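You operate a simulated robot arm through the tools that you are given. There is no shell and no other tool.

Carry out the task below with a simulated robot arm. There is one attempt and no reset: what you move stays moved.

JOB
Set the roller guide to 280 mm and clamp it again.
Fine: isolator off first and on again last; leave the belt guide and the take-up knobs.
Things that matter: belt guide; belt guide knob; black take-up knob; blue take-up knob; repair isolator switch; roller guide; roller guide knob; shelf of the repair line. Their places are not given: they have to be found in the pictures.

The check looks at the end state, three seconds after you hand in, the way a careful person would. Anything else that was tipped, shoved, dropped, spilled or broken makes it a failure.

ROBOT AND FRAMES
A 6-joint arm with a two-finger parallel gripper, fixed in place. Base frame: the origin is on the floor under the middle of its stand, x ahead of it, y to its left, z up; the work surface is at about z = 0.72. Readings come in m, rad, newtons and seconds.
With the tool pointing down near the work surface it reaches from about 0.32 to 0.7 m from the base axis. Its first joint turns from -2.897 to 2.897 rad. Payload 4.1 kg.
Tool frame: the origin (TCP) lies between the finger pads and is the grasp point; the fingertips stand 0.023 m ahead of it; z points along the fingers, y is the line along which they close. Largest opening 0.094 m; finger width 0.038, thickness 0.01; the body of the gripper, 0.054 by 0.096 m, starts 0.039 m behind the TCP.
Orientation is told as [roll, pitch, yaw] about the base's x, y, z axes, in that order, counted from this pose: with the fingers straight down and closing along the base's y, the tool's x points along the base's -x, its y along +y and its z along -z.

CONTROLS
- The arm moves only by the tool step_arm. Its argument "rows" is a list that holds one entry, the list of rows, each a list of 7 numbers: the finger opening in m, from 0 to 0.094, then the shift along the base's x, y, z in m, then the turn, a rotation vector about the base's x, y, z in rad. In form: [[[jaw, dx, dy, dz, rx, ry, rz], ...]]. A call has 1 to 20 rows; each row shifts and turns the commanded pose from where the row before left it. Rows are played at 5 a second. More than 0.05 m and 0.15 rad between two rows, or a gripper value outside its range, and nothing of the call is played. Where a pose cannot be reached the arm comes as near as it can. A force on the tool above 40 N (or 10 N above the force at the start of the call, whichever is more), or a blocked arm, ends the call early, and 0.2 s more pass. Each finger travels about 0.045 m/s and halts on what it meets, pressing with about 34 N; the grip force reading is that of the motor and also rises with nothing between the fingers. The clock runs only during rows and for 0.2 s after the last one: add rows that do not move to give the fingers time. It gives the time, the measured TCP pose, the force on the tool (base axes), the opening and the grip force at its end, in the units of the frame above (readings bear some noise), with the torque about the TCP (base axes, N m) and any sound that the robot's microphone picked up.
- Cameras (640 x 400 px; columns grow to the right, rows downward): "scene" is fixed at [0.2196, -0.6502, 1.5499]; the picture's right is [0.98, 0.21, 0.00], its down [0.18, -0.83, -0.53] and it looks along [-0.11, 0.52, -0.85] (base axes); focal length 332 px, centre (320, 200). "wrist" rides on the gripper at [0.086, 0.016, -0.074] in the tool frame; the picture's right is [-0.18, 0.98, 0.00], its down [-0.58, -0.11, -0.81] and it looks along [-0.79, -0.15, 0.59] (tool axes); focal length 243 px, centre (320, 200).
- capture(camera): a new picture of that camera. The clock stands still meanwhile.
- slide_trunk(by): slides the trunk up (or, below 0, down) by that many m; the arm rides with it, the base frame stays. It gives what a move gives, with no picture.
- pixel_to_xyz(camera, pixels): for up to 12 pixels [column, row] of the newest picture of that camera ("zoom" is the newest enlarged one), the place [x, y, z] in the base frame of the surface seen there, good to about 0.002 m. The clock stands still meanwhile.
- enlarge(camera, box): a new picture of the part [left, top, right, bottom] of that camera's present view, enlarged. The clock stands still meanwhile.
- hand_in(): hands the job in; it is judged then, once.

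Unless the task says otherwise, let go and move clear before handing in.

The tools are called as a command line: name --argument value ..., lists and objects as JSON in quotes. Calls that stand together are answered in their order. step_arm: Moves the arm, as the interface text tells. Its arguments: {"type":"object","properties":{"rows":{"type":"array","items":{"type":"array","items":{"type":"array","items":{"type":"number"}}}}},"required":["rows"]} The other tools are called the same way: slide_trunk (by) moves the trunk up or down; capture (camera) takes a picture; pixel_to_xyz (camera, pixels) gives the place of the surface under pixels of a picture; enlarge (camera, box) takes an enlarged picture of a part of a camera's view; hand_in () hands the job in.

At the start:

```text
time_s: 0.0
ee_pos: [0.219, -0.2794, 1.1837]
tool_rot: [0.001, 0.001, 0.0]
force: [0.4, -0.3, -0.3]
moment: [-0.03, -0.01, -0.01]
gripper_width: 0.0941
gripper_force: 0.2
trunk travel left (down, up): [-0.45, 0.14]
```

scene: 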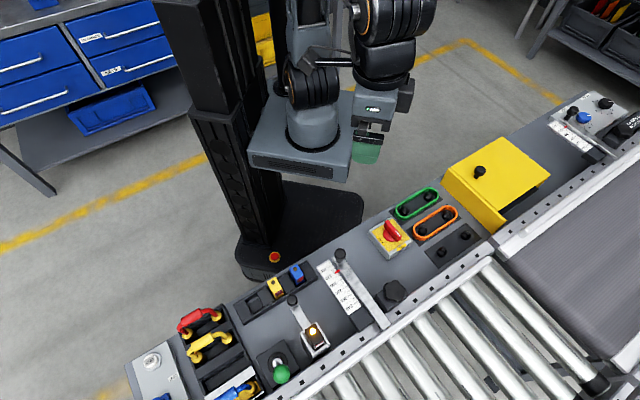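
wrist: 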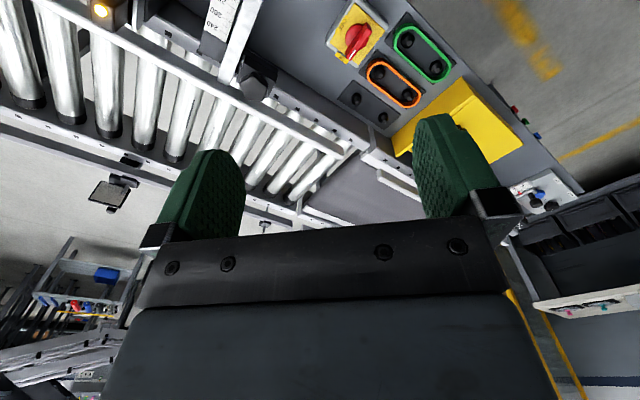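

The scene picture shows a bench with a white scale and grey bar around (340,285), a red rotary switch on a yellow plate at (391,232), and a yellow cover at (495,180). I will enlarge these regions to identify the parts.

enlarge --camera "scene" --box '[270, 230, 430, 330]'

enlarge --camera "scene" --box '[350, 170, 510, 270]'

enlarge --camera "scene" --box '[520, 75, 640, 150]'

enlarge --camera "scene" --box '[120, 250, 360, 400]'

```text
4.00 times, centred on (350, 280) of scene
```

zoom: 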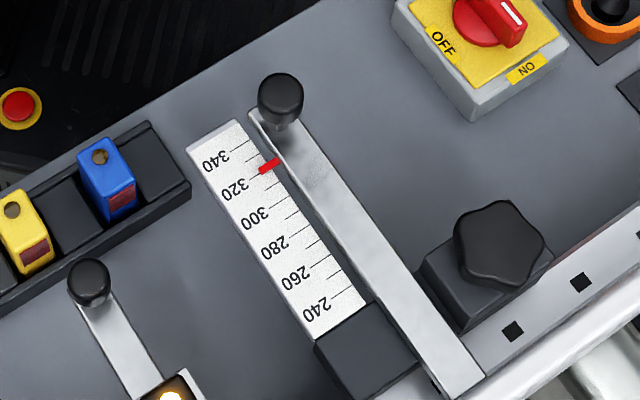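

```text
4.00 times, centred on (430, 220) of scene
```

zoom: 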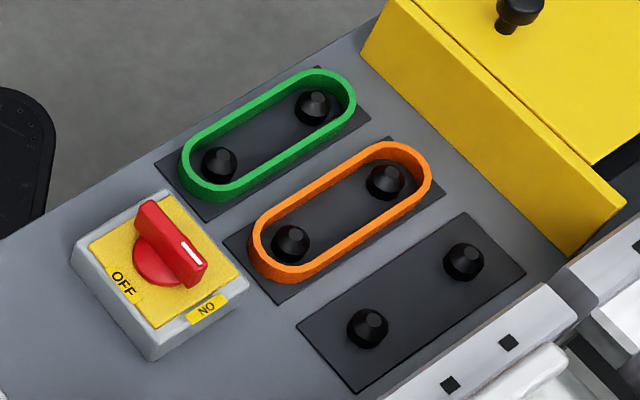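

```text
5.33 times, centred on (580, 112) of scene
```

zoom: 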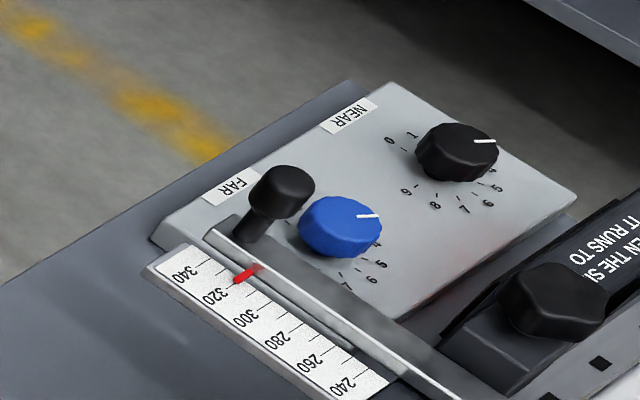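

```text
2.67 times, centred on (240, 325) of scene
```

zoom: 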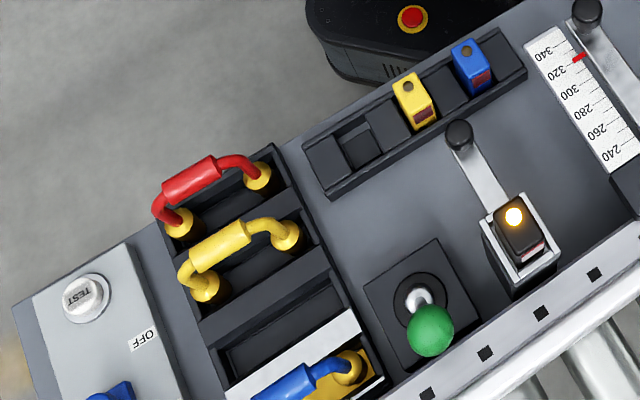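

The roller guide's red pointer is at about 320 on the scale beside (340,285). It has a star knob at (393,293), and the isolator at (391,232) reads ON. I will measure these places in the base frame.

pixel_to_xyz --camera "scene" --pixels '[[340, 254], [393, 291], [391, 230], [338, 270], [380, 320], [326, 265], [350, 308], [360, 318], [397, 235], [388, 301], [400, 255], [370, 260]]'

enlarge --camera "scene" --box '[310, 235, 390, 285]'

enlarge --camera "scene" --box '[350, 265, 430, 315]'

enlarge --camera "scene" --box '[360, 205, 424, 245]'

enlarge --camera "scene" --box '[120, 330, 232, 400]'

```text
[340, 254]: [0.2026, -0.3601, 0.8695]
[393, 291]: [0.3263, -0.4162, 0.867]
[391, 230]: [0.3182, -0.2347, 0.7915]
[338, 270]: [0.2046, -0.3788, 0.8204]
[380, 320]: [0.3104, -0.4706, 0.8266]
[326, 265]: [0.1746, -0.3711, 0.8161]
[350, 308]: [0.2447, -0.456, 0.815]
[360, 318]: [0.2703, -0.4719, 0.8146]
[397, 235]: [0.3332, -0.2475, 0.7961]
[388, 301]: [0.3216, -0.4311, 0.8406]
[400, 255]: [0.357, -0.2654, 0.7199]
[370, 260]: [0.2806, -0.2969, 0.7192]
```

```text
8.00 times, centred on (350, 260) of scene
```

zoom: 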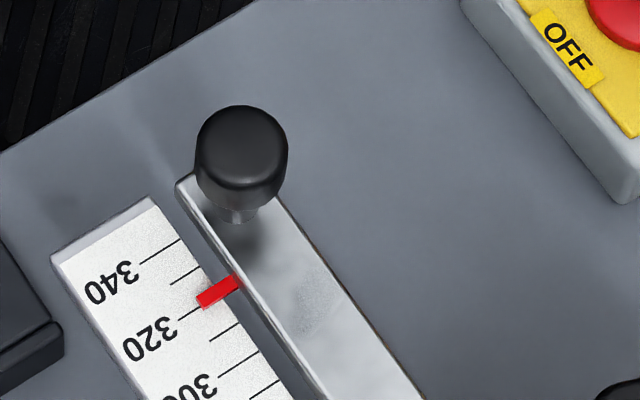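

```text
8.00 times, centred on (390, 290) of scene
```

zoom: 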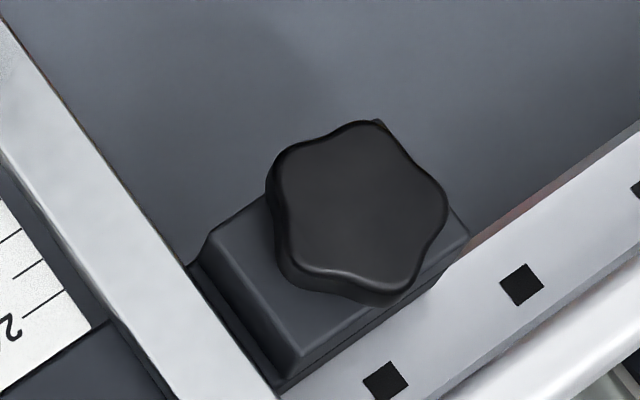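

```text
10.00 times, centred on (392, 225) of scene
```

zoom: 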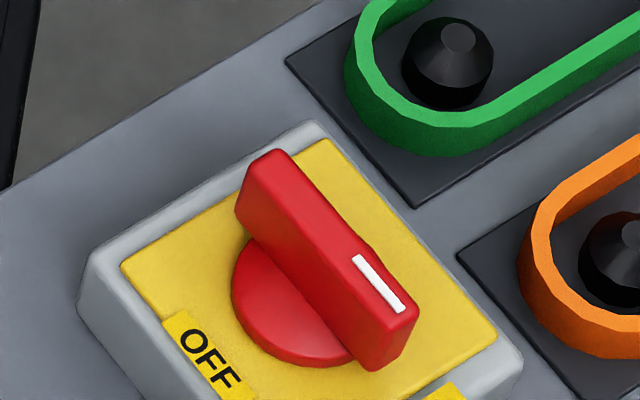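

```text
5.71 times, centred on (176, 365) of scene
```

zoom: 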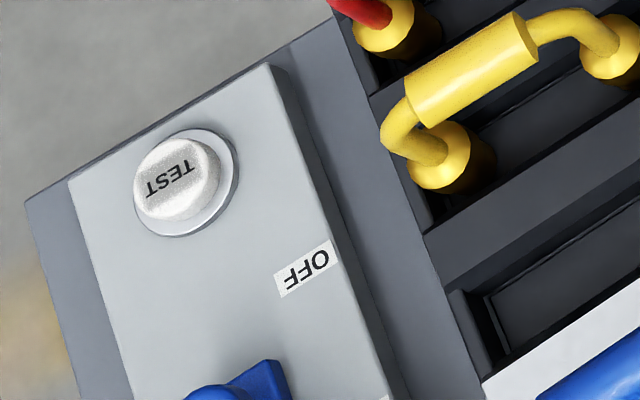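

The star knob top is at about [0.326, -0.416, 0.867], and the isolator handle is at [0.318–0.333, -0.235…-0.248, 0.79] pointing to ON. Next I will zoom on the scale to measure ticks and the pointer, and on the isolator plate to get its geometry.

enlarge --camera "scene" --box '[312, 255, 376, 319]'

capture --camera "wrist"

```text
6.25 times, centred on (344, 287) of scene
```

zoom: 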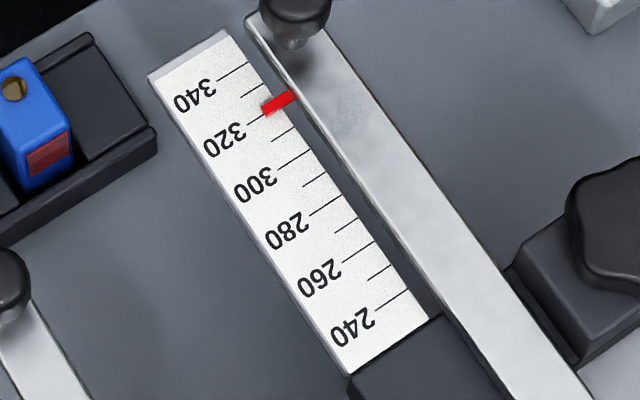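

```text
taken
```

wrist: 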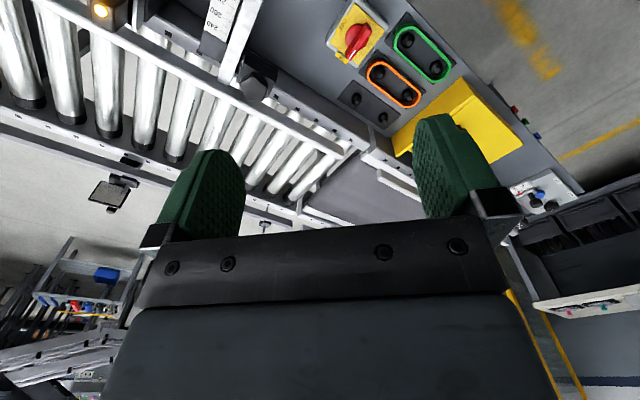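

The ticks 340 to 240 run from (247,62) to (408,290) in the zoom, with the red pointer at (278,103), just above 320. I will get their 3D places and the bar's top.

pixel_to_xyz --camera "zoom" --pixels '[[245, 64], [308, 152], [339, 197], [373, 244], [406, 292], [278, 104], [290, 98], [268, 109], [255, 30], [330, 110], [500, 360], [395, 360]]'

enlarge --camera "wrist" --box '[180, 0, 340, 100]'

enlarge --camera "wrist" --box '[310, 0, 470, 100]'

```text
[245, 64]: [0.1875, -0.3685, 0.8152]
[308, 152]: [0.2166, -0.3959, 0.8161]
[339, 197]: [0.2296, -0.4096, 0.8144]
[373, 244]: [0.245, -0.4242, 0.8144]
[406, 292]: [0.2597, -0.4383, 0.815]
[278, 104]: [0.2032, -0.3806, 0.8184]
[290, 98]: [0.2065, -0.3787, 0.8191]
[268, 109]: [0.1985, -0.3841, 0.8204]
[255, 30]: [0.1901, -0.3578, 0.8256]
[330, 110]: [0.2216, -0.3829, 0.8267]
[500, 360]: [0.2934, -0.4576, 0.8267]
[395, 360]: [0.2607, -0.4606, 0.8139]
```

```text
4.00 times, centred on (260, 50) of wrist
```

zoom: 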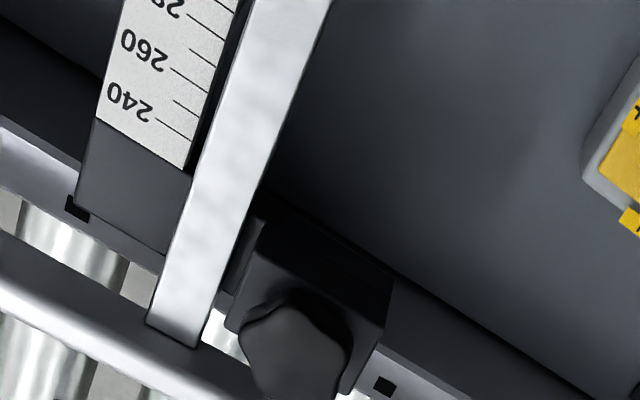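

```text
4.00 times, centred on (390, 50) of wrist
```

zoom: 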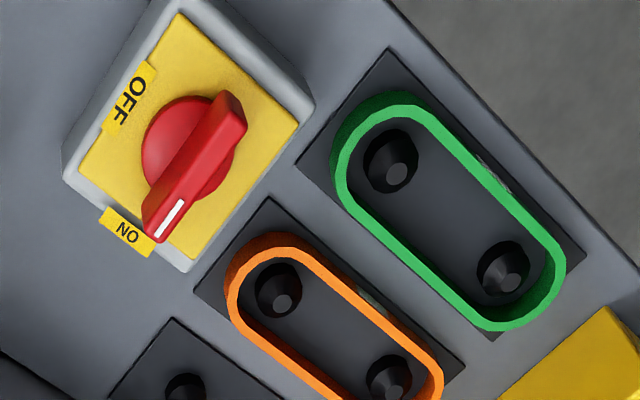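

The scale is true millimetres: 100 scale units span 0.1004 m along u ≈ (0.72, -0.70), and the pointer sits at about 320. Next I will measure the isolator handle and plate, then the star knob and the post.

enlarge --camera "scene" --box '[364, 208, 420, 264]'

```text
7.14 times, centred on (392, 236) of scene
```

zoom: 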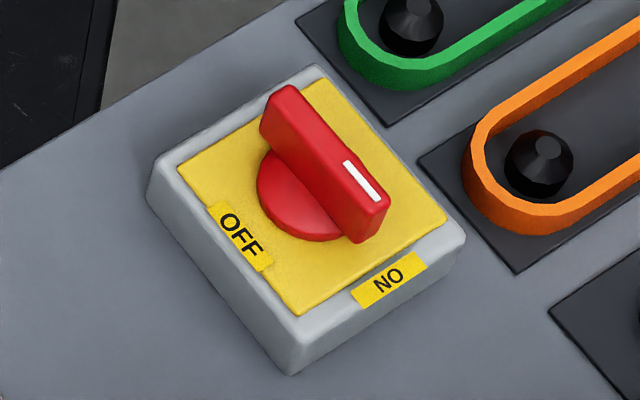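

pixel_to_xyz --camera "zoom" --pixels '[[282, 97], [300, 96], [375, 205], [357, 205], [328, 150], [270, 205], [305, 232], [220, 170], [238, 235], [390, 280], [320, 85], [300, 300]]'

enlarge --camera "scene" --box '[365, 265, 421, 321]'

```text
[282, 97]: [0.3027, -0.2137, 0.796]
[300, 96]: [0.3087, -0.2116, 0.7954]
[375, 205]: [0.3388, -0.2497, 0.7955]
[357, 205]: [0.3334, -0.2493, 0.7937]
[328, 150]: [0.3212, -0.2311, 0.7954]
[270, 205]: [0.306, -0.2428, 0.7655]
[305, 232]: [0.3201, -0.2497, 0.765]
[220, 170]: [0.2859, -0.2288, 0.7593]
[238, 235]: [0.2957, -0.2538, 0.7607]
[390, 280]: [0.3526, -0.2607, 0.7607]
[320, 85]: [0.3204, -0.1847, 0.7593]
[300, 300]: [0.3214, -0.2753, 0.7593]
```

```text
7.14 times, centred on (393, 293) of scene
```

zoom: 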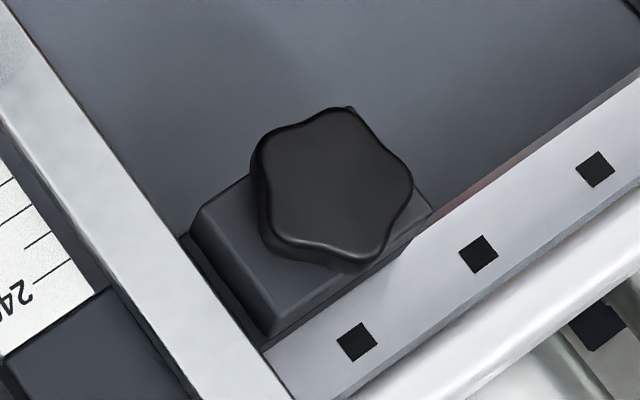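

The isolator handle top is at z≈0.795, its centre is near (0.321, -0.231), and its long axis lies at about -50°. The plate is at z≈0.760. Now I measure the star knob and its block in this zoom.

pixel_to_xyz --camera "zoom" --pixels '[[270, 145], [340, 112], [408, 180], [372, 250], [275, 228], [335, 180], [230, 230], [280, 310], [200, 230], [410, 225], [300, 262], [262, 200]]'

enlarge --camera "scene" --box '[320, 240, 360, 280]'

```text
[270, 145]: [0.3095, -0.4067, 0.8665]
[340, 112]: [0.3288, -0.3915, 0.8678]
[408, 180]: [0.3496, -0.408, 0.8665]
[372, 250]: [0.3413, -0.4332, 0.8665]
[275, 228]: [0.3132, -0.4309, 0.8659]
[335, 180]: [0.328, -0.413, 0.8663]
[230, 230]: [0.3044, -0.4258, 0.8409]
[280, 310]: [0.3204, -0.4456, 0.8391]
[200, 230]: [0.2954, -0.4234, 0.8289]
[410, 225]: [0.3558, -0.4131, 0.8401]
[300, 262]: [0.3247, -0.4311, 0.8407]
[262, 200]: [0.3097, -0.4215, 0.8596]
```

```text
10.00 times, centred on (340, 260) of scene
```

zoom: 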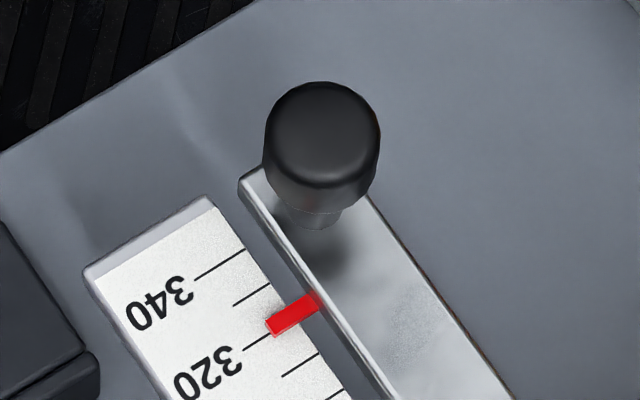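

The star knob's five lobes put its centre at about (0.3285, -0.414), with radius ≈0.022, top z 0.8665 and block top z 0.840. I will check the post size, the bar's end clearance over the rail, and the neighbours around the isolator.

pixel_to_xyz --camera "zoom" --pixels '[[322, 130], [270, 130], [374, 130], [322, 86], [322, 175], [320, 200], [315, 220], [245, 180], [290, 170], [365, 195]]'

pixel_to_xyz --camera "scene" --pixels '[[386, 326], [390, 330], [375, 335], [400, 345], [440, 290], [300, 160], [345, 180], [455, 185], [480, 172], [417, 197], [436, 214], [405, 310]]'

enlarge --camera "scene" --box '[350, 290, 430, 370]'

```text
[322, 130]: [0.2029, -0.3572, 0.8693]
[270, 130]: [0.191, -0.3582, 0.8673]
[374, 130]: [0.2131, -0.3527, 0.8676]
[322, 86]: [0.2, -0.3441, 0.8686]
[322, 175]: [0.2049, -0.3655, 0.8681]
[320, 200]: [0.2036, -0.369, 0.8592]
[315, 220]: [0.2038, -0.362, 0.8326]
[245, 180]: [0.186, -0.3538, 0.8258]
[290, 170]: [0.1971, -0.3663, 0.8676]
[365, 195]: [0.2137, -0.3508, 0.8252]
```

```text
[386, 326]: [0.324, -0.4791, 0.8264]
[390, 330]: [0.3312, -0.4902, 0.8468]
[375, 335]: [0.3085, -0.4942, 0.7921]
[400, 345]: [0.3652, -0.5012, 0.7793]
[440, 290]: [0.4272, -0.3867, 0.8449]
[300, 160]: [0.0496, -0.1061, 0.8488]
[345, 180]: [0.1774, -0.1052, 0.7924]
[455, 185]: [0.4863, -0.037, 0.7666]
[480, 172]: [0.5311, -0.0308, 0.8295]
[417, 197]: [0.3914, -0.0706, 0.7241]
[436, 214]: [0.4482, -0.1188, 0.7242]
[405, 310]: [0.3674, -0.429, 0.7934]
```

```text
5.00 times, centred on (390, 330) of scene
```

zoom: 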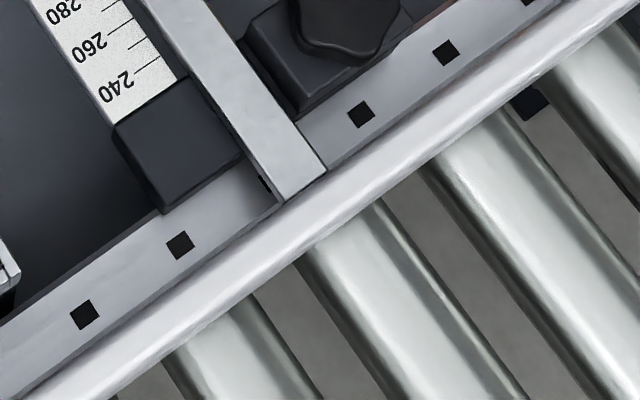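

The post top is at (0.2025, -0.3555, 0.869) with diameter ≈0.024, and the white rail at (390,330) is the guide itself, carried by the bar. I will move above the isolator while yawing by -0.88 rad so the fingers close across the handle.

step_arm --rows '[[[0.06, 0.01275, 0.006, -0.025, 0, 0, -0.11], [0.06, 0.01275, 0.006, -0.025, 0, 0, -0.11], [0.06, 0.01275, 0.006, -0.025, 0, 0, -0.11], [0.06, 0.01275, 0.006, -0.025, 0, 0, -0.11], [0.06, 0.01275, 0.006, -0.025, 0, 0, -0.11], [0.06, 0.01275, 0.006, -0.025, 0, 0, -0.11], [0.06, 0.01275, 0.006, -0.025, 0, 0, -0.11], [0.06, 0.01275, 0.006, -0.025, 0, 0, -0.11], [0.06, 0, 0, 0, 0, 0, 0]]]'

capture --camera "scene"

capture --camera "wrist"

```text
time_s: 2.0
ee_pos: [0.3207, -0.2318, 0.9834]
tool_rot: [-0.001, 0.0, -0.884]
force: [-0.1, 0.3, -0.4]
moment: [0.01, -0.02, 0.01]
gripper_width: 0.0599
gripper_force: 0.1
trunk travel left (down, up): [-0.45, 0.14]
```

```text
taken
```

scene: 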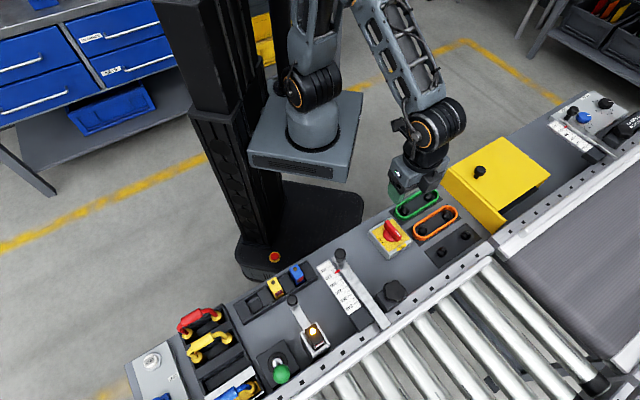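

```text
taken
```

wrist: 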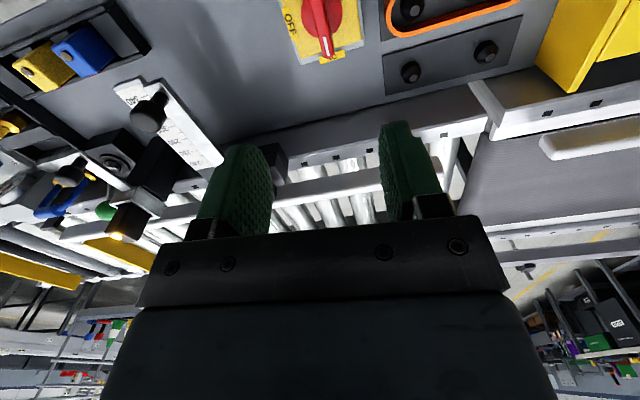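

The gripper is now above the isolator at (0.3207, -0.2318, 0.983), and the wrist view shows the handle at (320,20). I will measure the handle's axis from this nearer view before descending.

enlarge --camera "wrist" --box '[270, 0, 380, 70]'

```text
5.71 times, centred on (325, 35) of wrist
```

zoom: 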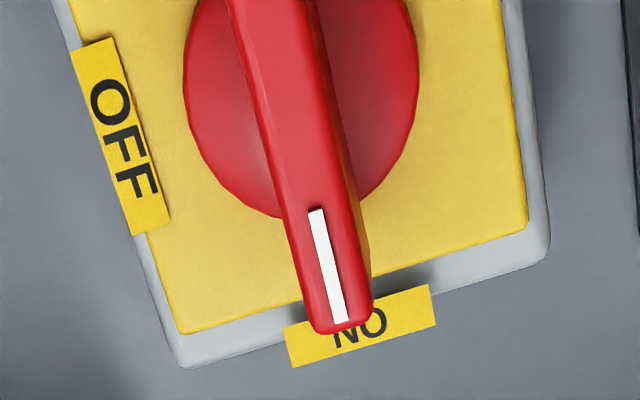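

pixel_to_xyz --camera "zoom" --pixels '[[280, 20], [310, 190], [335, 310], [245, 20], [312, 20], [295, 250], [350, 250], [190, 90], [415, 90], [182, 330], [525, 222], [280, 212]]'

```text
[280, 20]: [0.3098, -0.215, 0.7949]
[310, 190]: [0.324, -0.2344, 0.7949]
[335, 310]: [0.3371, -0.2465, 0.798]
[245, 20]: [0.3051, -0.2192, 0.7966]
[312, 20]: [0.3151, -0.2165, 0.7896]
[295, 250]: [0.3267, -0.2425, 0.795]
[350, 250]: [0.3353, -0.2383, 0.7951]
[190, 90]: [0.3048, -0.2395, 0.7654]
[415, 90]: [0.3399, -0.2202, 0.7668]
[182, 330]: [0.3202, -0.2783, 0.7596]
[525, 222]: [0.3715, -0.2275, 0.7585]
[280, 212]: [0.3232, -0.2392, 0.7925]
```

The handle axis is at about -49° and centred at (0.322, -0.2315), which matches the tool yaw of -50.6°. I will descend with a 0.05 opening to straddle the handle, then check.

step_arm --rows '[[[0.05, 0.001, 0, -0.04, 0, 0, 0], [0.05, 0, 0, -0.04, 0, 0, 0], [0.05, 0, 0, -0.04, 0, 0, 0], [0.05, 0, 0, -0.03, 0, 0, 0], [0.05, 0, 0, -0.02, 0, 0, 0], [0.05, 0, 0, -0.01, 0, 0, 0], [0.05, 0, 0, -0.01, 0, 0, 0], [0.05, 0, 0, 0, 0, 0, 0]]]'

capture --camera "wrist"

capture --camera "scene"

```text
time_s: 3.8
ee_pos: [0.3225, -0.2317, 0.7939]
tool_rot: [0.0, -0.001, -0.88]
force: [0.2, -0.7, -0.7]
moment: [0.03, 0.01, 0.01]
gripper_width: 0.0501
gripper_force: 0.1
trunk travel left (down, up): [-0.45, 0.14]
```

```text
taken
```

wrist: 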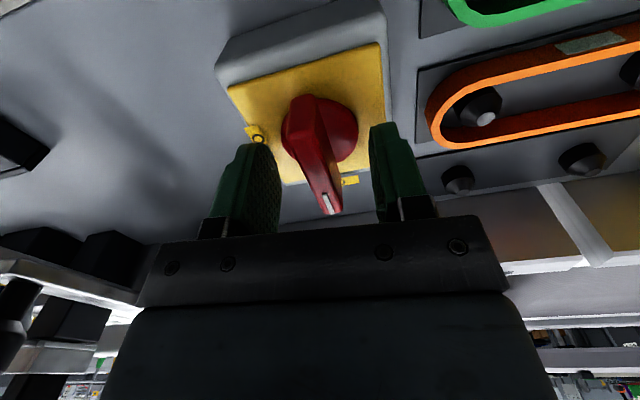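

```text
taken
```

scene: 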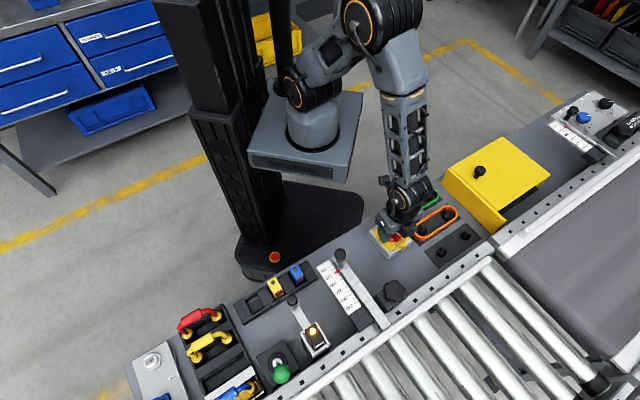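

The wrist view shows the fingers straddling the red handle at (315,150). I will close on it now.

step_arm --rows '[[[0.02, 0, 0, 0, 0, 0, 0], [0.01, 0, 0, 0, 0, 0, 0], [0.005, 0, 0, 0, 0, 0, 0], [0.005, 0, 0, 0, 0, 0, 0]]]'

capture --camera "wrist"

```text
time_s: 4.8
ee_pos: [0.3233, -0.2316, 0.7941]
tool_rot: [0.0, -0.001, -0.875]
force: [1.2, 0.8, -1.8]
moment: [-0.04, -0.05, 1.53]
gripper_width: 0.0144
gripper_force: 45.4
trunk travel left (down, up): [-0.45, 0.14]
```

```text
taken
```

wrist: 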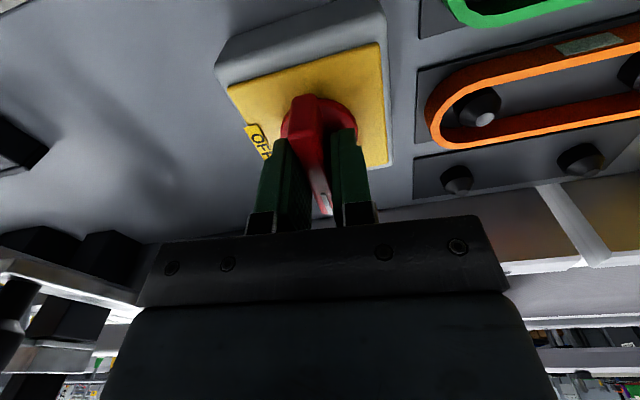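

The handle is gripped at 0.0144 m, and a 1.5 Nm moment suggests it sits a little counterclockwise of my yaw. I will turn clockwise toward OFF in steps.

step_arm --rows '[[[0.005, 0, 0, 0, 0, 0, -0.1], [0.005, 0, 0, 0, 0, 0, -0.1], [0.005, 0, 0, 0, 0, 0, -0.1], [0.005, 0, 0, 0, 0, 0, -0.1], [0.005, 0, 0, 0, 0, 0, 0]]]'

capture --camera "wrist"

```text
time_s: 6.0
ee_pos: [0.3225, -0.2302, 0.795]
tool_rot: [0.001, 0.001, -1.279]
force: [1.0, 1.3, -3.1]
moment: [0.25, 0.21, 1.74]
gripper_width: 0.0326
gripper_force: 45.0
trunk travel left (down, up): [-0.45, 0.14]
```

```text
taken
```

wrist: 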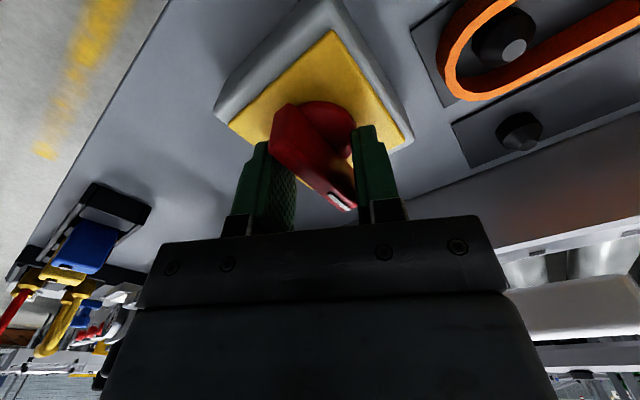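

The opening grew to 0.0326, which means the fingers twisted against the handle and it did not turn (moment 1.74 Nm). I will look closely at the handle and plate before trying anything else.

enlarge --camera "wrist" --box '[200, 0, 440, 220]'

enlarge --camera "scene" --box '[360, 180, 440, 260]'

```text
1.82 times, centred on (320, 110) of wrist
```

zoom: 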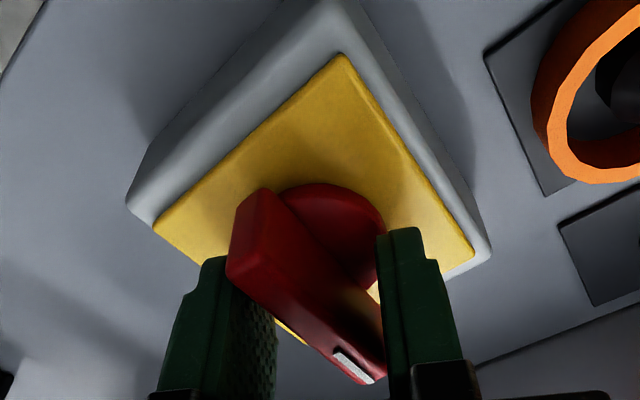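

```text
5.00 times, centred on (400, 220) of scene
```

zoom: 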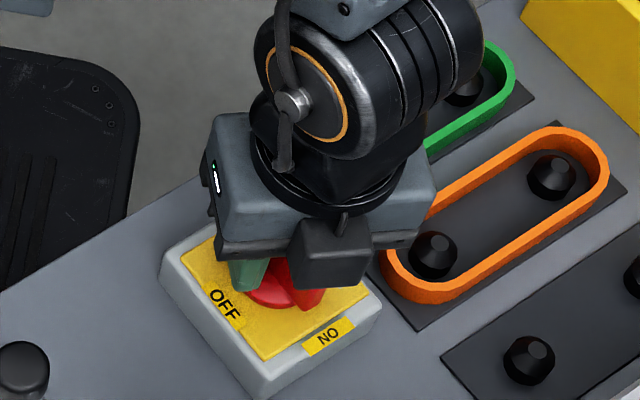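

The handle still points at ON and did not budge clockwise. I will turn the tool back to line up flat with the handle, reading the opening and moment as I go.

step_arm --rows '[[[0.005, 0, 0, 0, 0, 0, 0.13], [0.005, 0, 0, 0, 0, 0, 0.13], [0.005, 0, 0, 0, 0, 0, 0.13], [0.005, 0, 0, 0, 0, 0, 0.11], [0.005, 0, 0, 0, 0, 0, 0], [0.005, 0, 0, 0, 0, 0, 0]]]'

```text
time_s: 7.4
ee_pos: [0.3226, -0.2304, 0.793]
tool_rot: [-0.001, 0.0, -0.781]
force: [1.5, -0.9, -2.9]
moment: [-0.04, -0.21, 0.0]
gripper_width: 0.0121
gripper_force: 45.4
trunk travel left (down, up): [-0.45, 0.14]
```

The tool is now flat with the handle at yaw -0.781, with zero moment and width 0.0121. I will probe a small turn the other way (+0.2 rad) to see whether the handle is free in that direction.

step_arm --rows '[[[0.005, 0, 0, 0, 0, 0, 0.05], [0.005, 0, 0, 0, 0, 0, 0.05], [0.005, 0, 0, 0, 0, 0, 0]]]'

```text
time_s: 8.2
ee_pos: [0.3224, -0.2307, 0.7928]
tool_rot: [0.0, 0.0, -0.68]
force: [1.2, 3.4, -13.3]
moment: [-0.91, -1.23, 0.05]
gripper_width: 0.0119
gripper_force: 44.4
trunk travel left (down, up): [-0.45, 0.14]
```

The handle followed the tool counterclockwise by 0.1 rad (width 0.0119, no z moment), but a -13 N vertical force appeared. I will look before continuing.

capture --camera "wrist"

enlarge --camera "scene" --box '[340, 170, 440, 270]'

```text
taken
```

wrist: 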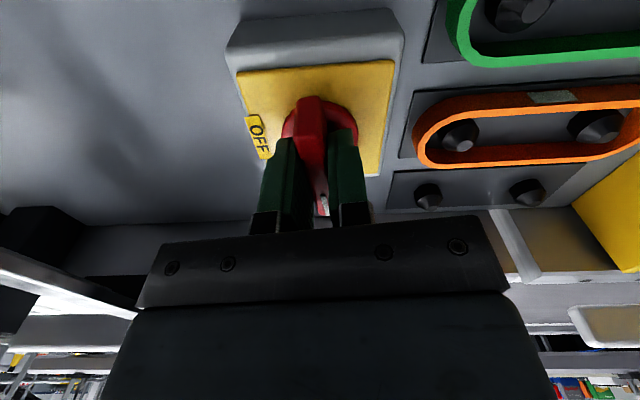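

```text
4.00 times, centred on (390, 220) of scene
```

zoom: 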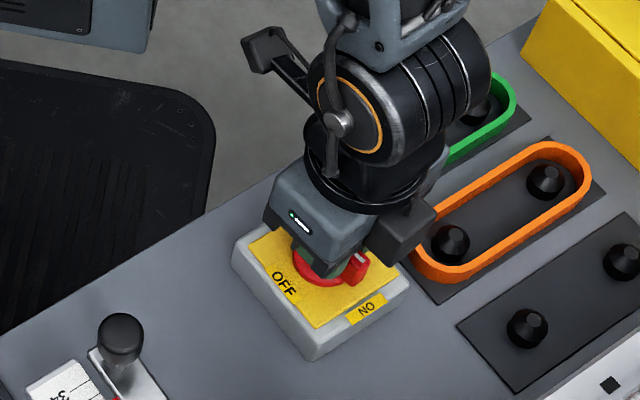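

The handle did follow counterclockwise, but the force balance (-13 N with moment (-0.91,-1.23)) points to a contact about 0.115 m out on the tool's +x (camera) side. I will check where the bracket seen at zoom (265,50) is.

pixel_to_xyz --camera "zoom" --pixels '[[262, 50], [295, 85], [335, 125], [400, 240], [345, 30], [390, 100], [310, 220], [360, 262], [120, 60], [60, 30], [330, 270], [350, 165]]'

capture --camera "scene"

```text
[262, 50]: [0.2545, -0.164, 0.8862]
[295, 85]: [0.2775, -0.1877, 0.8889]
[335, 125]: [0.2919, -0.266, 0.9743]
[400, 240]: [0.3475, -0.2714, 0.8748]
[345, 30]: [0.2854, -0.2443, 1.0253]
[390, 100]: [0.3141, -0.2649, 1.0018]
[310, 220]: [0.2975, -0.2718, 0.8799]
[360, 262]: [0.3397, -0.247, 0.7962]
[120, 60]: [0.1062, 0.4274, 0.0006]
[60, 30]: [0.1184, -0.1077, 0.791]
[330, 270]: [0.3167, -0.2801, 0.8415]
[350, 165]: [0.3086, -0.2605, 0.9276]
```

```text
taken
```

scene: 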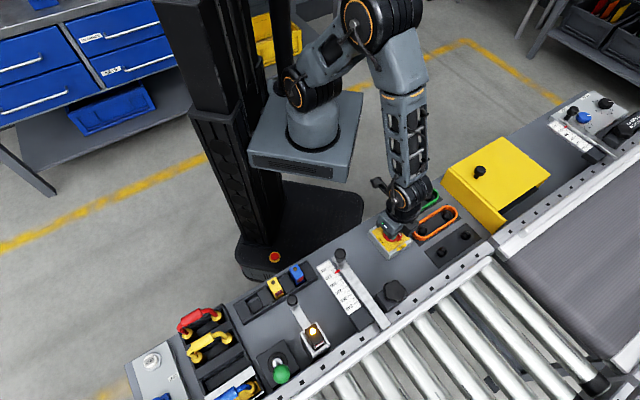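

The camera bracket at (0.2545, -0.164, 0.886) clears everything, so I will hold still one moment and re-read the forces.

step_arm --rows '[[[0.005, 0, 0, 0, 0, 0, 0]]]'

```text
time_s: 8.6
ee_pos: [0.3211, -0.2303, 0.7939]
tool_rot: [0.001, 0.002, -0.678]
force: [2.8, 4.0, -15.6]
moment: [-0.85, -1.24, 0.02]
gripper_width: 0.012
gripper_force: 45.0
trunk travel left (down, up): [-0.45, 0.14]
```

The downward force persists, so I will open the fingers to relieve it and see where the handle really rests.

step_arm --rows '[[[0.05, 0, 0, 0, 0, 0, 0], [0.05, 0, 0, 0, 0, 0, 0], [0.05, 0, 0, 0, 0, 0, 0]]]'

enlarge --camera "wrist" --box '[200, 40, 440, 220]'

enlarge --camera "scene" --box '[360, 200, 430, 270]'

```text
time_s: 9.4
ee_pos: [0.321, -0.2302, 0.7947]
tool_rot: [0.0, 0.001, -0.681]
force: [0.2, 0.4, -0.2]
moment: [0.0, 0.01, -0.02]
gripper_width: 0.0499
gripper_force: 0.0
trunk travel left (down, up): [-0.45, 0.14]
```

```text
2.22 times, centred on (320, 130) of wrist
```

zoom: 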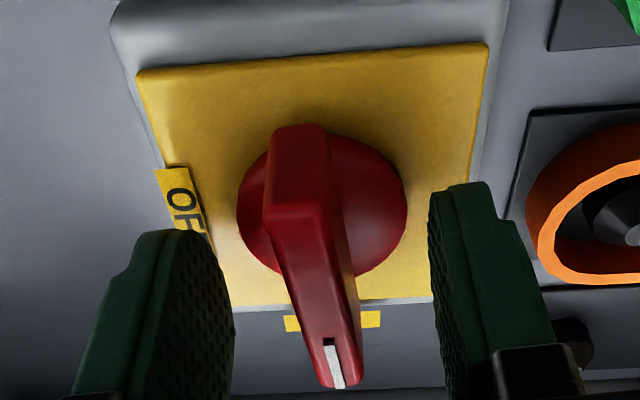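

```text
5.71 times, centred on (395, 235) of scene
```

zoom: 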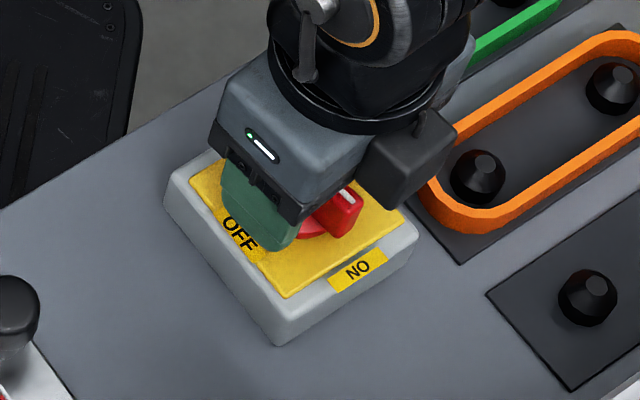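

Forces are zero with the fingers open. The handle now seems turned slightly away from the ON label, so I will measure it.

enlarge --camera "wrist" --box '[240, 70, 400, 220]'

```text
2.67 times, centred on (320, 145) of wrist
```

zoom: 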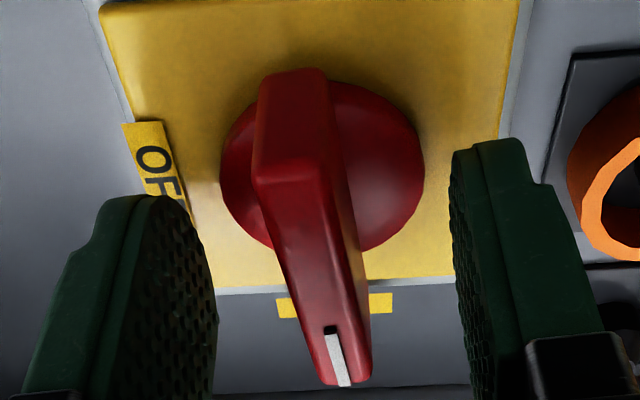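

pixel_to_xyz --camera "zoom" --pixels '[[265, 190], [320, 190], [292, 195], [330, 320], [338, 370], [310, 250], [225, 170], [420, 170], [130, 100], [500, 100], [285, 100], [320, 360]]'

```text
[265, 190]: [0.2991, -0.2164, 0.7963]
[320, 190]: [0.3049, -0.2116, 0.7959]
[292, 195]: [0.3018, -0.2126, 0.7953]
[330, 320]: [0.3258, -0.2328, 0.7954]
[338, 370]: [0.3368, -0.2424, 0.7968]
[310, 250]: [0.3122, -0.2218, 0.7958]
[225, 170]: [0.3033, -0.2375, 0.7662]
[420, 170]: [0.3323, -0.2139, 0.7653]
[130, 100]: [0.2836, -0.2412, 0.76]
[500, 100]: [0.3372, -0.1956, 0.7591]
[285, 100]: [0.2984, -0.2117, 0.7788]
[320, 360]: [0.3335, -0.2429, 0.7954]
```

The handle's axis is now at about -40°, so it moved counterclockwise with the tool but resisted clockwise near -46°. I will regrip and nudge clockwise in small steps to find where it stops following.

step_arm --rows '[[[0.02, 0.001, -0.0005, 0, 0, 0, -0.01], [0.005, 0, 0, 0, 0, 0, 0], [0.005, 0, 0, 0, 0, 0, 0], [0.005, 0, 0, 0, 0, 0, 0]]]'

step_arm --rows '[[[0.005, 0, 0, 0, 0, 0, -0.05], [0.005, 0, 0, 0, 0, 0, 0]]]'

step_arm --rows '[[[0.005, 0, 0, 0, 0, 0, -0.05], [0.005, 0, 0, 0, 0, 0, 0]]]'

```text
time_s: 10.4
ee_pos: [0.3229, -0.2298, 0.7944]
tool_rot: [-0.001, -0.002, -0.689]
force: [1.7, 0.9, -0.4]
moment: [0.07, 0.0, -0.04]
gripper_width: 0.0118
gripper_force: 44.8
trunk travel left (down, up): [-0.45, 0.14]
```

```text
time_s: 11.0
ee_pos: [0.3223, -0.2316, 0.7951]
tool_rot: [0.001, 0.0, -0.74]
force: [2.9, 2.6, 6.6]
moment: [0.89, 0.85, 0.01]
gripper_width: 0.0122
gripper_force: 45.2
trunk travel left (down, up): [-0.45, 0.14]
```

```text
time_s: 11.6
ee_pos: [0.3231, -0.2292, 0.7948]
tool_rot: [-0.001, -0.001, -0.789]
force: [4.9, 1.9, 9.2]
moment: [1.13, 1.04, 0.2]
gripper_width: 0.0117
gripper_force: 44.8
trunk travel left (down, up): [-0.45, 0.14]
```

The handle follows the tool freely between -0.69 and -0.78 rad, and a stop torque builds beyond about -0.79 (clockwise). So the free travel is counterclockwise; I will turn that way in small steps, watching the moment and width.

step_arm --rows '[[[0.005, 0, 0, 0, 0, 0, 0.05], [0.005, 0, 0, 0, 0, 0, 0.05], [0.005, 0, 0, 0, 0, 0, 0.05], [0.005, 0, 0, 0, 0, 0, 0.05], [0.005, 0, 0, 0, 0, 0, 0]]]'

enlarge --camera "wrist" --box '[220, 50, 420, 220]'

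```text
time_s: 12.8
ee_pos: [0.3227, -0.2305, 0.7947]
tool_rot: [0.001, 0.002, -0.589]
force: [-1.7, 0.1, 11.3]
moment: [0.2, 0.45, -0.01]
gripper_width: 0.0121
gripper_force: 44.9
trunk travel left (down, up): [-0.45, 0.14]
```

```text
2.35 times, centred on (320, 135) of wrist
```

zoom: 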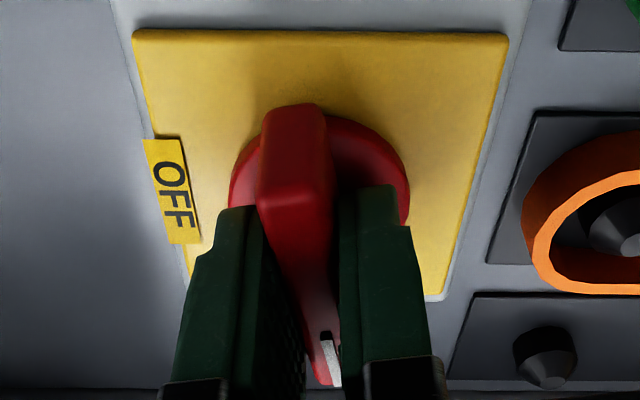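

The handle follows counterclockwise with almost no torque (yaw -0.589). I will continue in that direction and watch for a stop.

step_arm --rows '[[[0.005, 0, 0, 0, 0, 0, 0.08], [0.005, 0, 0, 0, 0, 0, 0.08], [0.005, 0, 0, 0, 0, 0, 0.08], [0.005, 0, 0, 0, 0, 0, 0.08], [0.005, 0, 0, 0, 0, 0, 0.08], [0.005, 0, 0, 0, 0, 0, 0]]]'

enlarge --camera "wrist" --box '[220, 50, 420, 220]'

enlarge --camera "scene" --box '[350, 180, 440, 270]'

```text
time_s: 14.2
ee_pos: [0.3228, -0.2304, 0.7936]
tool_rot: [-0.001, -0.001, -0.189]
force: [5.9, 8.7, 0.8]
moment: [-0.01, -1.47, -0.03]
gripper_width: 0.0118
gripper_force: 44.6
trunk travel left (down, up): [-0.45, 0.14]
```

```text
2.35 times, centred on (320, 135) of wrist
```

zoom: 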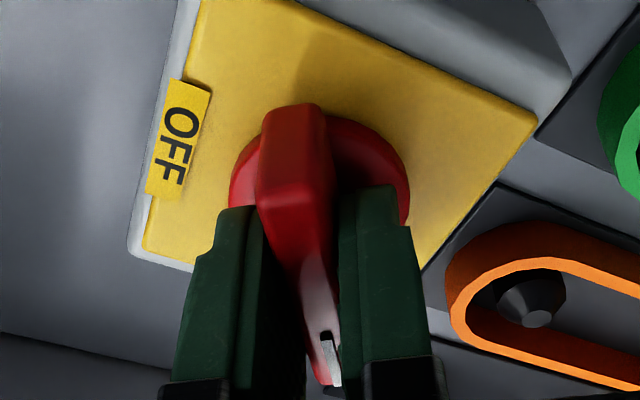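

```text
4.44 times, centred on (395, 225) of scene
```

zoom: 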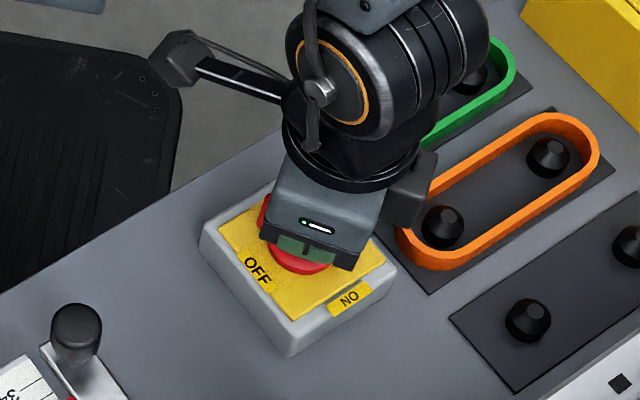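

The handle keeps turning freely (yaw -0.189, Mz ≈ 0). I will continue counterclockwise toward a quarter turn from ON and watch for a stop or click.

step_arm --rows '[[[0.005, 0, 0, 0, 0, 0, 0.08], [0.005, 0, 0, 0, 0, 0, 0.08], [0.005, 0, 0, 0, 0, 0, 0.08], [0.005, 0, 0, 0, 0, 0, 0.08], [0.005, 0, 0, 0, 0, 0, 0.08], [0.005, 0, 0, 0, 0, 0, 0.08], [0.005, 0, 0, 0, 0, 0, 0.08], [0.005, 0, 0, 0, 0, 0, 0.08], [0.005, 0, 0, 0, 0, 0, 0]]]'

step_arm --rows '[[[0.005, 0, 0, 0, 0, 0, 0.08], [0.005, 0, 0, 0, 0, 0, 0.08], [0.005, 0, 0, 0, 0, 0, 0.08], [0.005, 0, 0, 0, 0, 0, 0.06], [0.005, 0, 0, 0, 0, 0, 0]]]'

enlarge --camera "wrist" --box '[220, 50, 420, 220]'

capture --camera "scene"

```text
time_s: 16.2
ee_pos: [0.3226, -0.2295, 0.7942]
tool_rot: [0.0, 0.003, 0.453]
force: [8.5, 17.5, 14.3]
moment: [0.6, -0.27, -0.01]
gripper_width: 0.0119
gripper_force: 44.6
trunk travel left (down, up): [-0.45, 0.14]
```

```text
time_s: 17.4
ee_pos: [0.3234, -0.2289, 0.7945]
tool_rot: [-0.002, 0.002, 0.752]
force: [5.0, 16.9, 23.4]
moment: [0.19, 0.59, 0.01]
gripper_width: 0.0118
gripper_force: 45.4
trunk travel left (down, up): [-0.45, 0.14]
```

```text
2.35 times, centred on (320, 135) of wrist
```

zoom: 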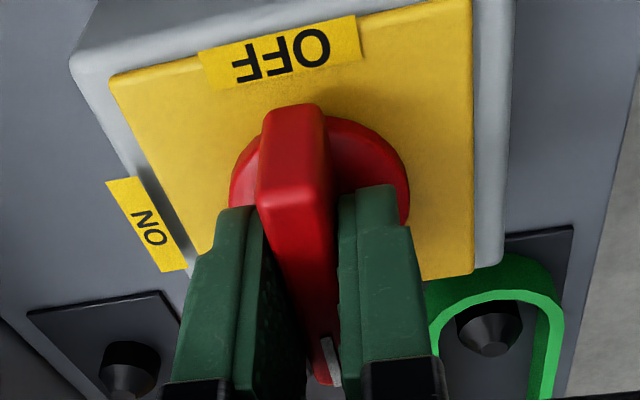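

```text
taken
```

scene: 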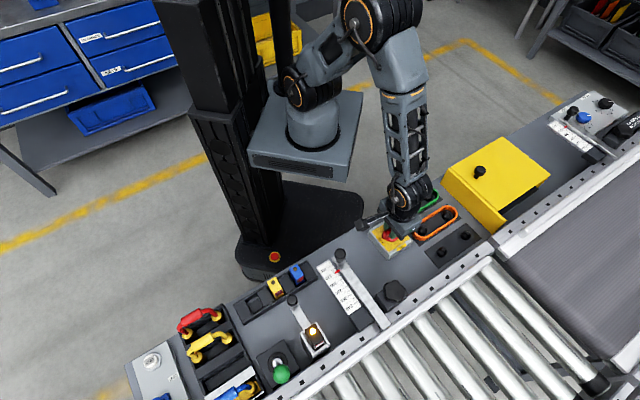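

The handle is now at yaw 0.752 and still turning without resistance or click, but side forces have built up (17 and 23 N). I will release to relieve them and see the handle's place relative to the labels.

step_arm --rows '[[[0.05, 0, 0, 0, 0, 0, 0], [0.05, 0, 0, 0, 0, 0, 0], [0.05, 0, 0, 0, 0, 0, 0]]]'

enlarge --camera "wrist" --box '[220, 50, 420, 220]'

pixel_to_xyz --camera "zoom" --pixels '[[295, 195], [330, 340], [230, 170], [408, 170], [120, 80], [475, 30], [475, 260], [150, 230], [280, 55]]'

```text
time_s: 18.2
ee_pos: [0.3235, -0.2294, 0.7937]
tool_rot: [0.002, 0.0, 0.749]
force: [-0.3, -0.1, 0.7]
moment: [-0.01, -0.01, -0.02]
gripper_width: 0.05
gripper_force: 0.0
trunk travel left (down, up): [-0.45, 0.14]
```

```text
2.35 times, centred on (320, 135) of wrist
```

zoom: 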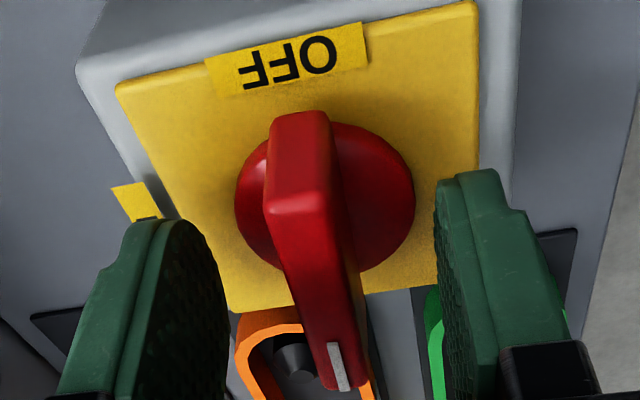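

```text
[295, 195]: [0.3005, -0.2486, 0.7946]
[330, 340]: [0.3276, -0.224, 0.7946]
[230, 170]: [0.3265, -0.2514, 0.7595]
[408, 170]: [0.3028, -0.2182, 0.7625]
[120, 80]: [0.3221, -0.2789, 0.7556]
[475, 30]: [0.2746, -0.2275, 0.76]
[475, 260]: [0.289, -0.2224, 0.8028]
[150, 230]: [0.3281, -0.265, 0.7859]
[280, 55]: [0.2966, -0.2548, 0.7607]
```

The handle's white mark now points to about +42°, opposite OFF, with no stop met. The only remaining way to reach the OFF label is further counterclockwise, so I will regrip and continue.

step_arm --rows '[[[0.02, 0, 0, 0, 0, 0, 0], [0.005, 0, 0, 0, 0, 0, 0], [0.005, 0, 0, 0, 0, 0, 0], [0.005, 0, 0, 0, 0, 0, 0.05], [0.005, 0, 0, 0, 0, 0, 0.08], [0.005, 0, 0, 0, 0, 0, 0.08], [0.005, 0, 0, 0, 0, 0, 0]]]'

step_arm --rows '[[[0.005, 0, 0, 0, 0, 0, 0.08], [0.005, 0, 0, 0, 0, 0, 0.08], [0.005, 0, 0, 0, 0, 0, 0.08], [0.005, 0, 0, 0, 0, 0, 0.08], [0.005, 0, 0, 0, 0, 0, 0]]]'

```text
time_s: 19.8
ee_pos: [0.3216, -0.2295, 0.795]
tool_rot: [0.002, 0.0, 0.959]
force: [-4.1, 10.2, -4.2]
moment: [0.52, -0.55, -2.18]
gripper_width: 0.0173
gripper_force: 45.2
trunk travel left (down, up): [-0.45, 0.14]
```

```text
time_s: 21.0
ee_pos: [0.3223, -0.2296, 0.7938]
tool_rot: [0.0, 0.001, 1.275]
force: [-5.3, 16.3, -2.6]
moment: [0.65, -0.52, -3.33]
gripper_width: 0.0307
gripper_force: 45.2
trunk travel left (down, up): [-0.45, 0.14]
```

A firm stop now shows (Mz -2.2 at 0.96, -3.3 at 1.275, width opening), so the switch travels exactly from -45° (ON) to about +45°, and that end is OFF. I will ease the tool back to the handle's angle, release and check.

step_arm --rows '[[[0.005, 0, 0, 0, 0, 0, -0.12], [0.005, 0, 0, 0, 0, 0, -0.12], [0.005, 0, 0, 0, 0, 0, -0.12], [0.005, 0, 0, 0, 0, 0, -0.1], [0.005, 0, 0, 0, 0, 0, 0]]]'

step_arm --rows '[[[0.05, 0, 0, 0, 0, 0, 0], [0.05, 0, 0, 0, 0, 0, 0], [0.05, 0, 0, 0, 0, 0, 0]]]'

step_arm --rows '[[[0.05, 0, 0, 0.03, 0, 0, 0], [0.05, 0, 0, 0.04, 0, 0, 0], [0.05, 0, 0, 0.04, 0, 0, 0], [0.05, 0, 0, 0.04, 0, 0, 0], [0.05, 0, 0, 0, 0, 0, 0]]]'

capture --camera "wrist"

capture --camera "scene"

```text
time_s: 22.2
ee_pos: [0.3215, -0.2305, 0.7948]
tool_rot: [0.0, 0.001, 0.816]
force: [-20.5, 6.6, -0.9]
moment: [0.0, 0.25, -1.52]
gripper_width: 0.0122
gripper_force: 44.5
trunk travel left (down, up): [-0.45, 0.14]
```

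```text
time_s: 23.0
ee_pos: [0.3228, -0.2307, 0.795]
tool_rot: [0.0, 0.0, 0.818]
force: [0.2, 0.0, -0.4]
moment: [0.04, 0.02, -0.01]
gripper_width: 0.0498
gripper_force: 0.1
trunk travel left (down, up): [-0.45, 0.14]
```

```text
time_s: 24.2
ee_pos: [0.3212, -0.2311, 0.9458]
tool_rot: [0.0, 0.0, 0.819]
force: [-0.4, 0.1, 0.4]
moment: [-0.01, 0.02, -0.04]
gripper_width: 0.0499
gripper_force: 0.1
trunk travel left (down, up): [-0.45, 0.14]
```

```text
taken
```

wrist: 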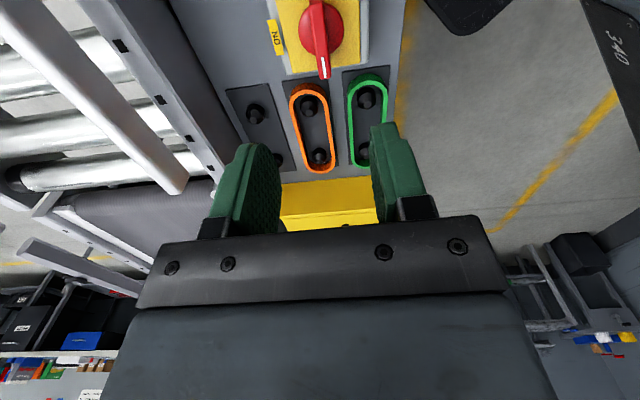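

```text
taken
```

scene: 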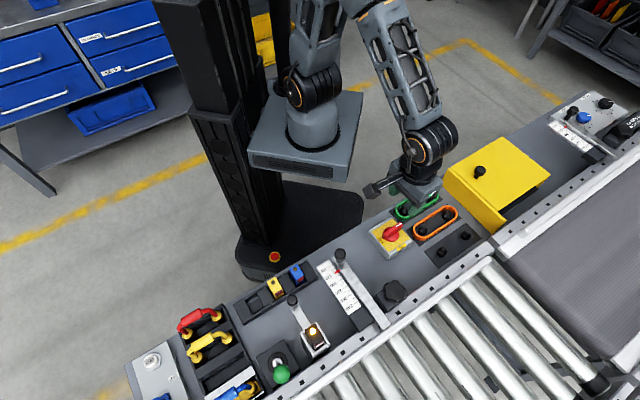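

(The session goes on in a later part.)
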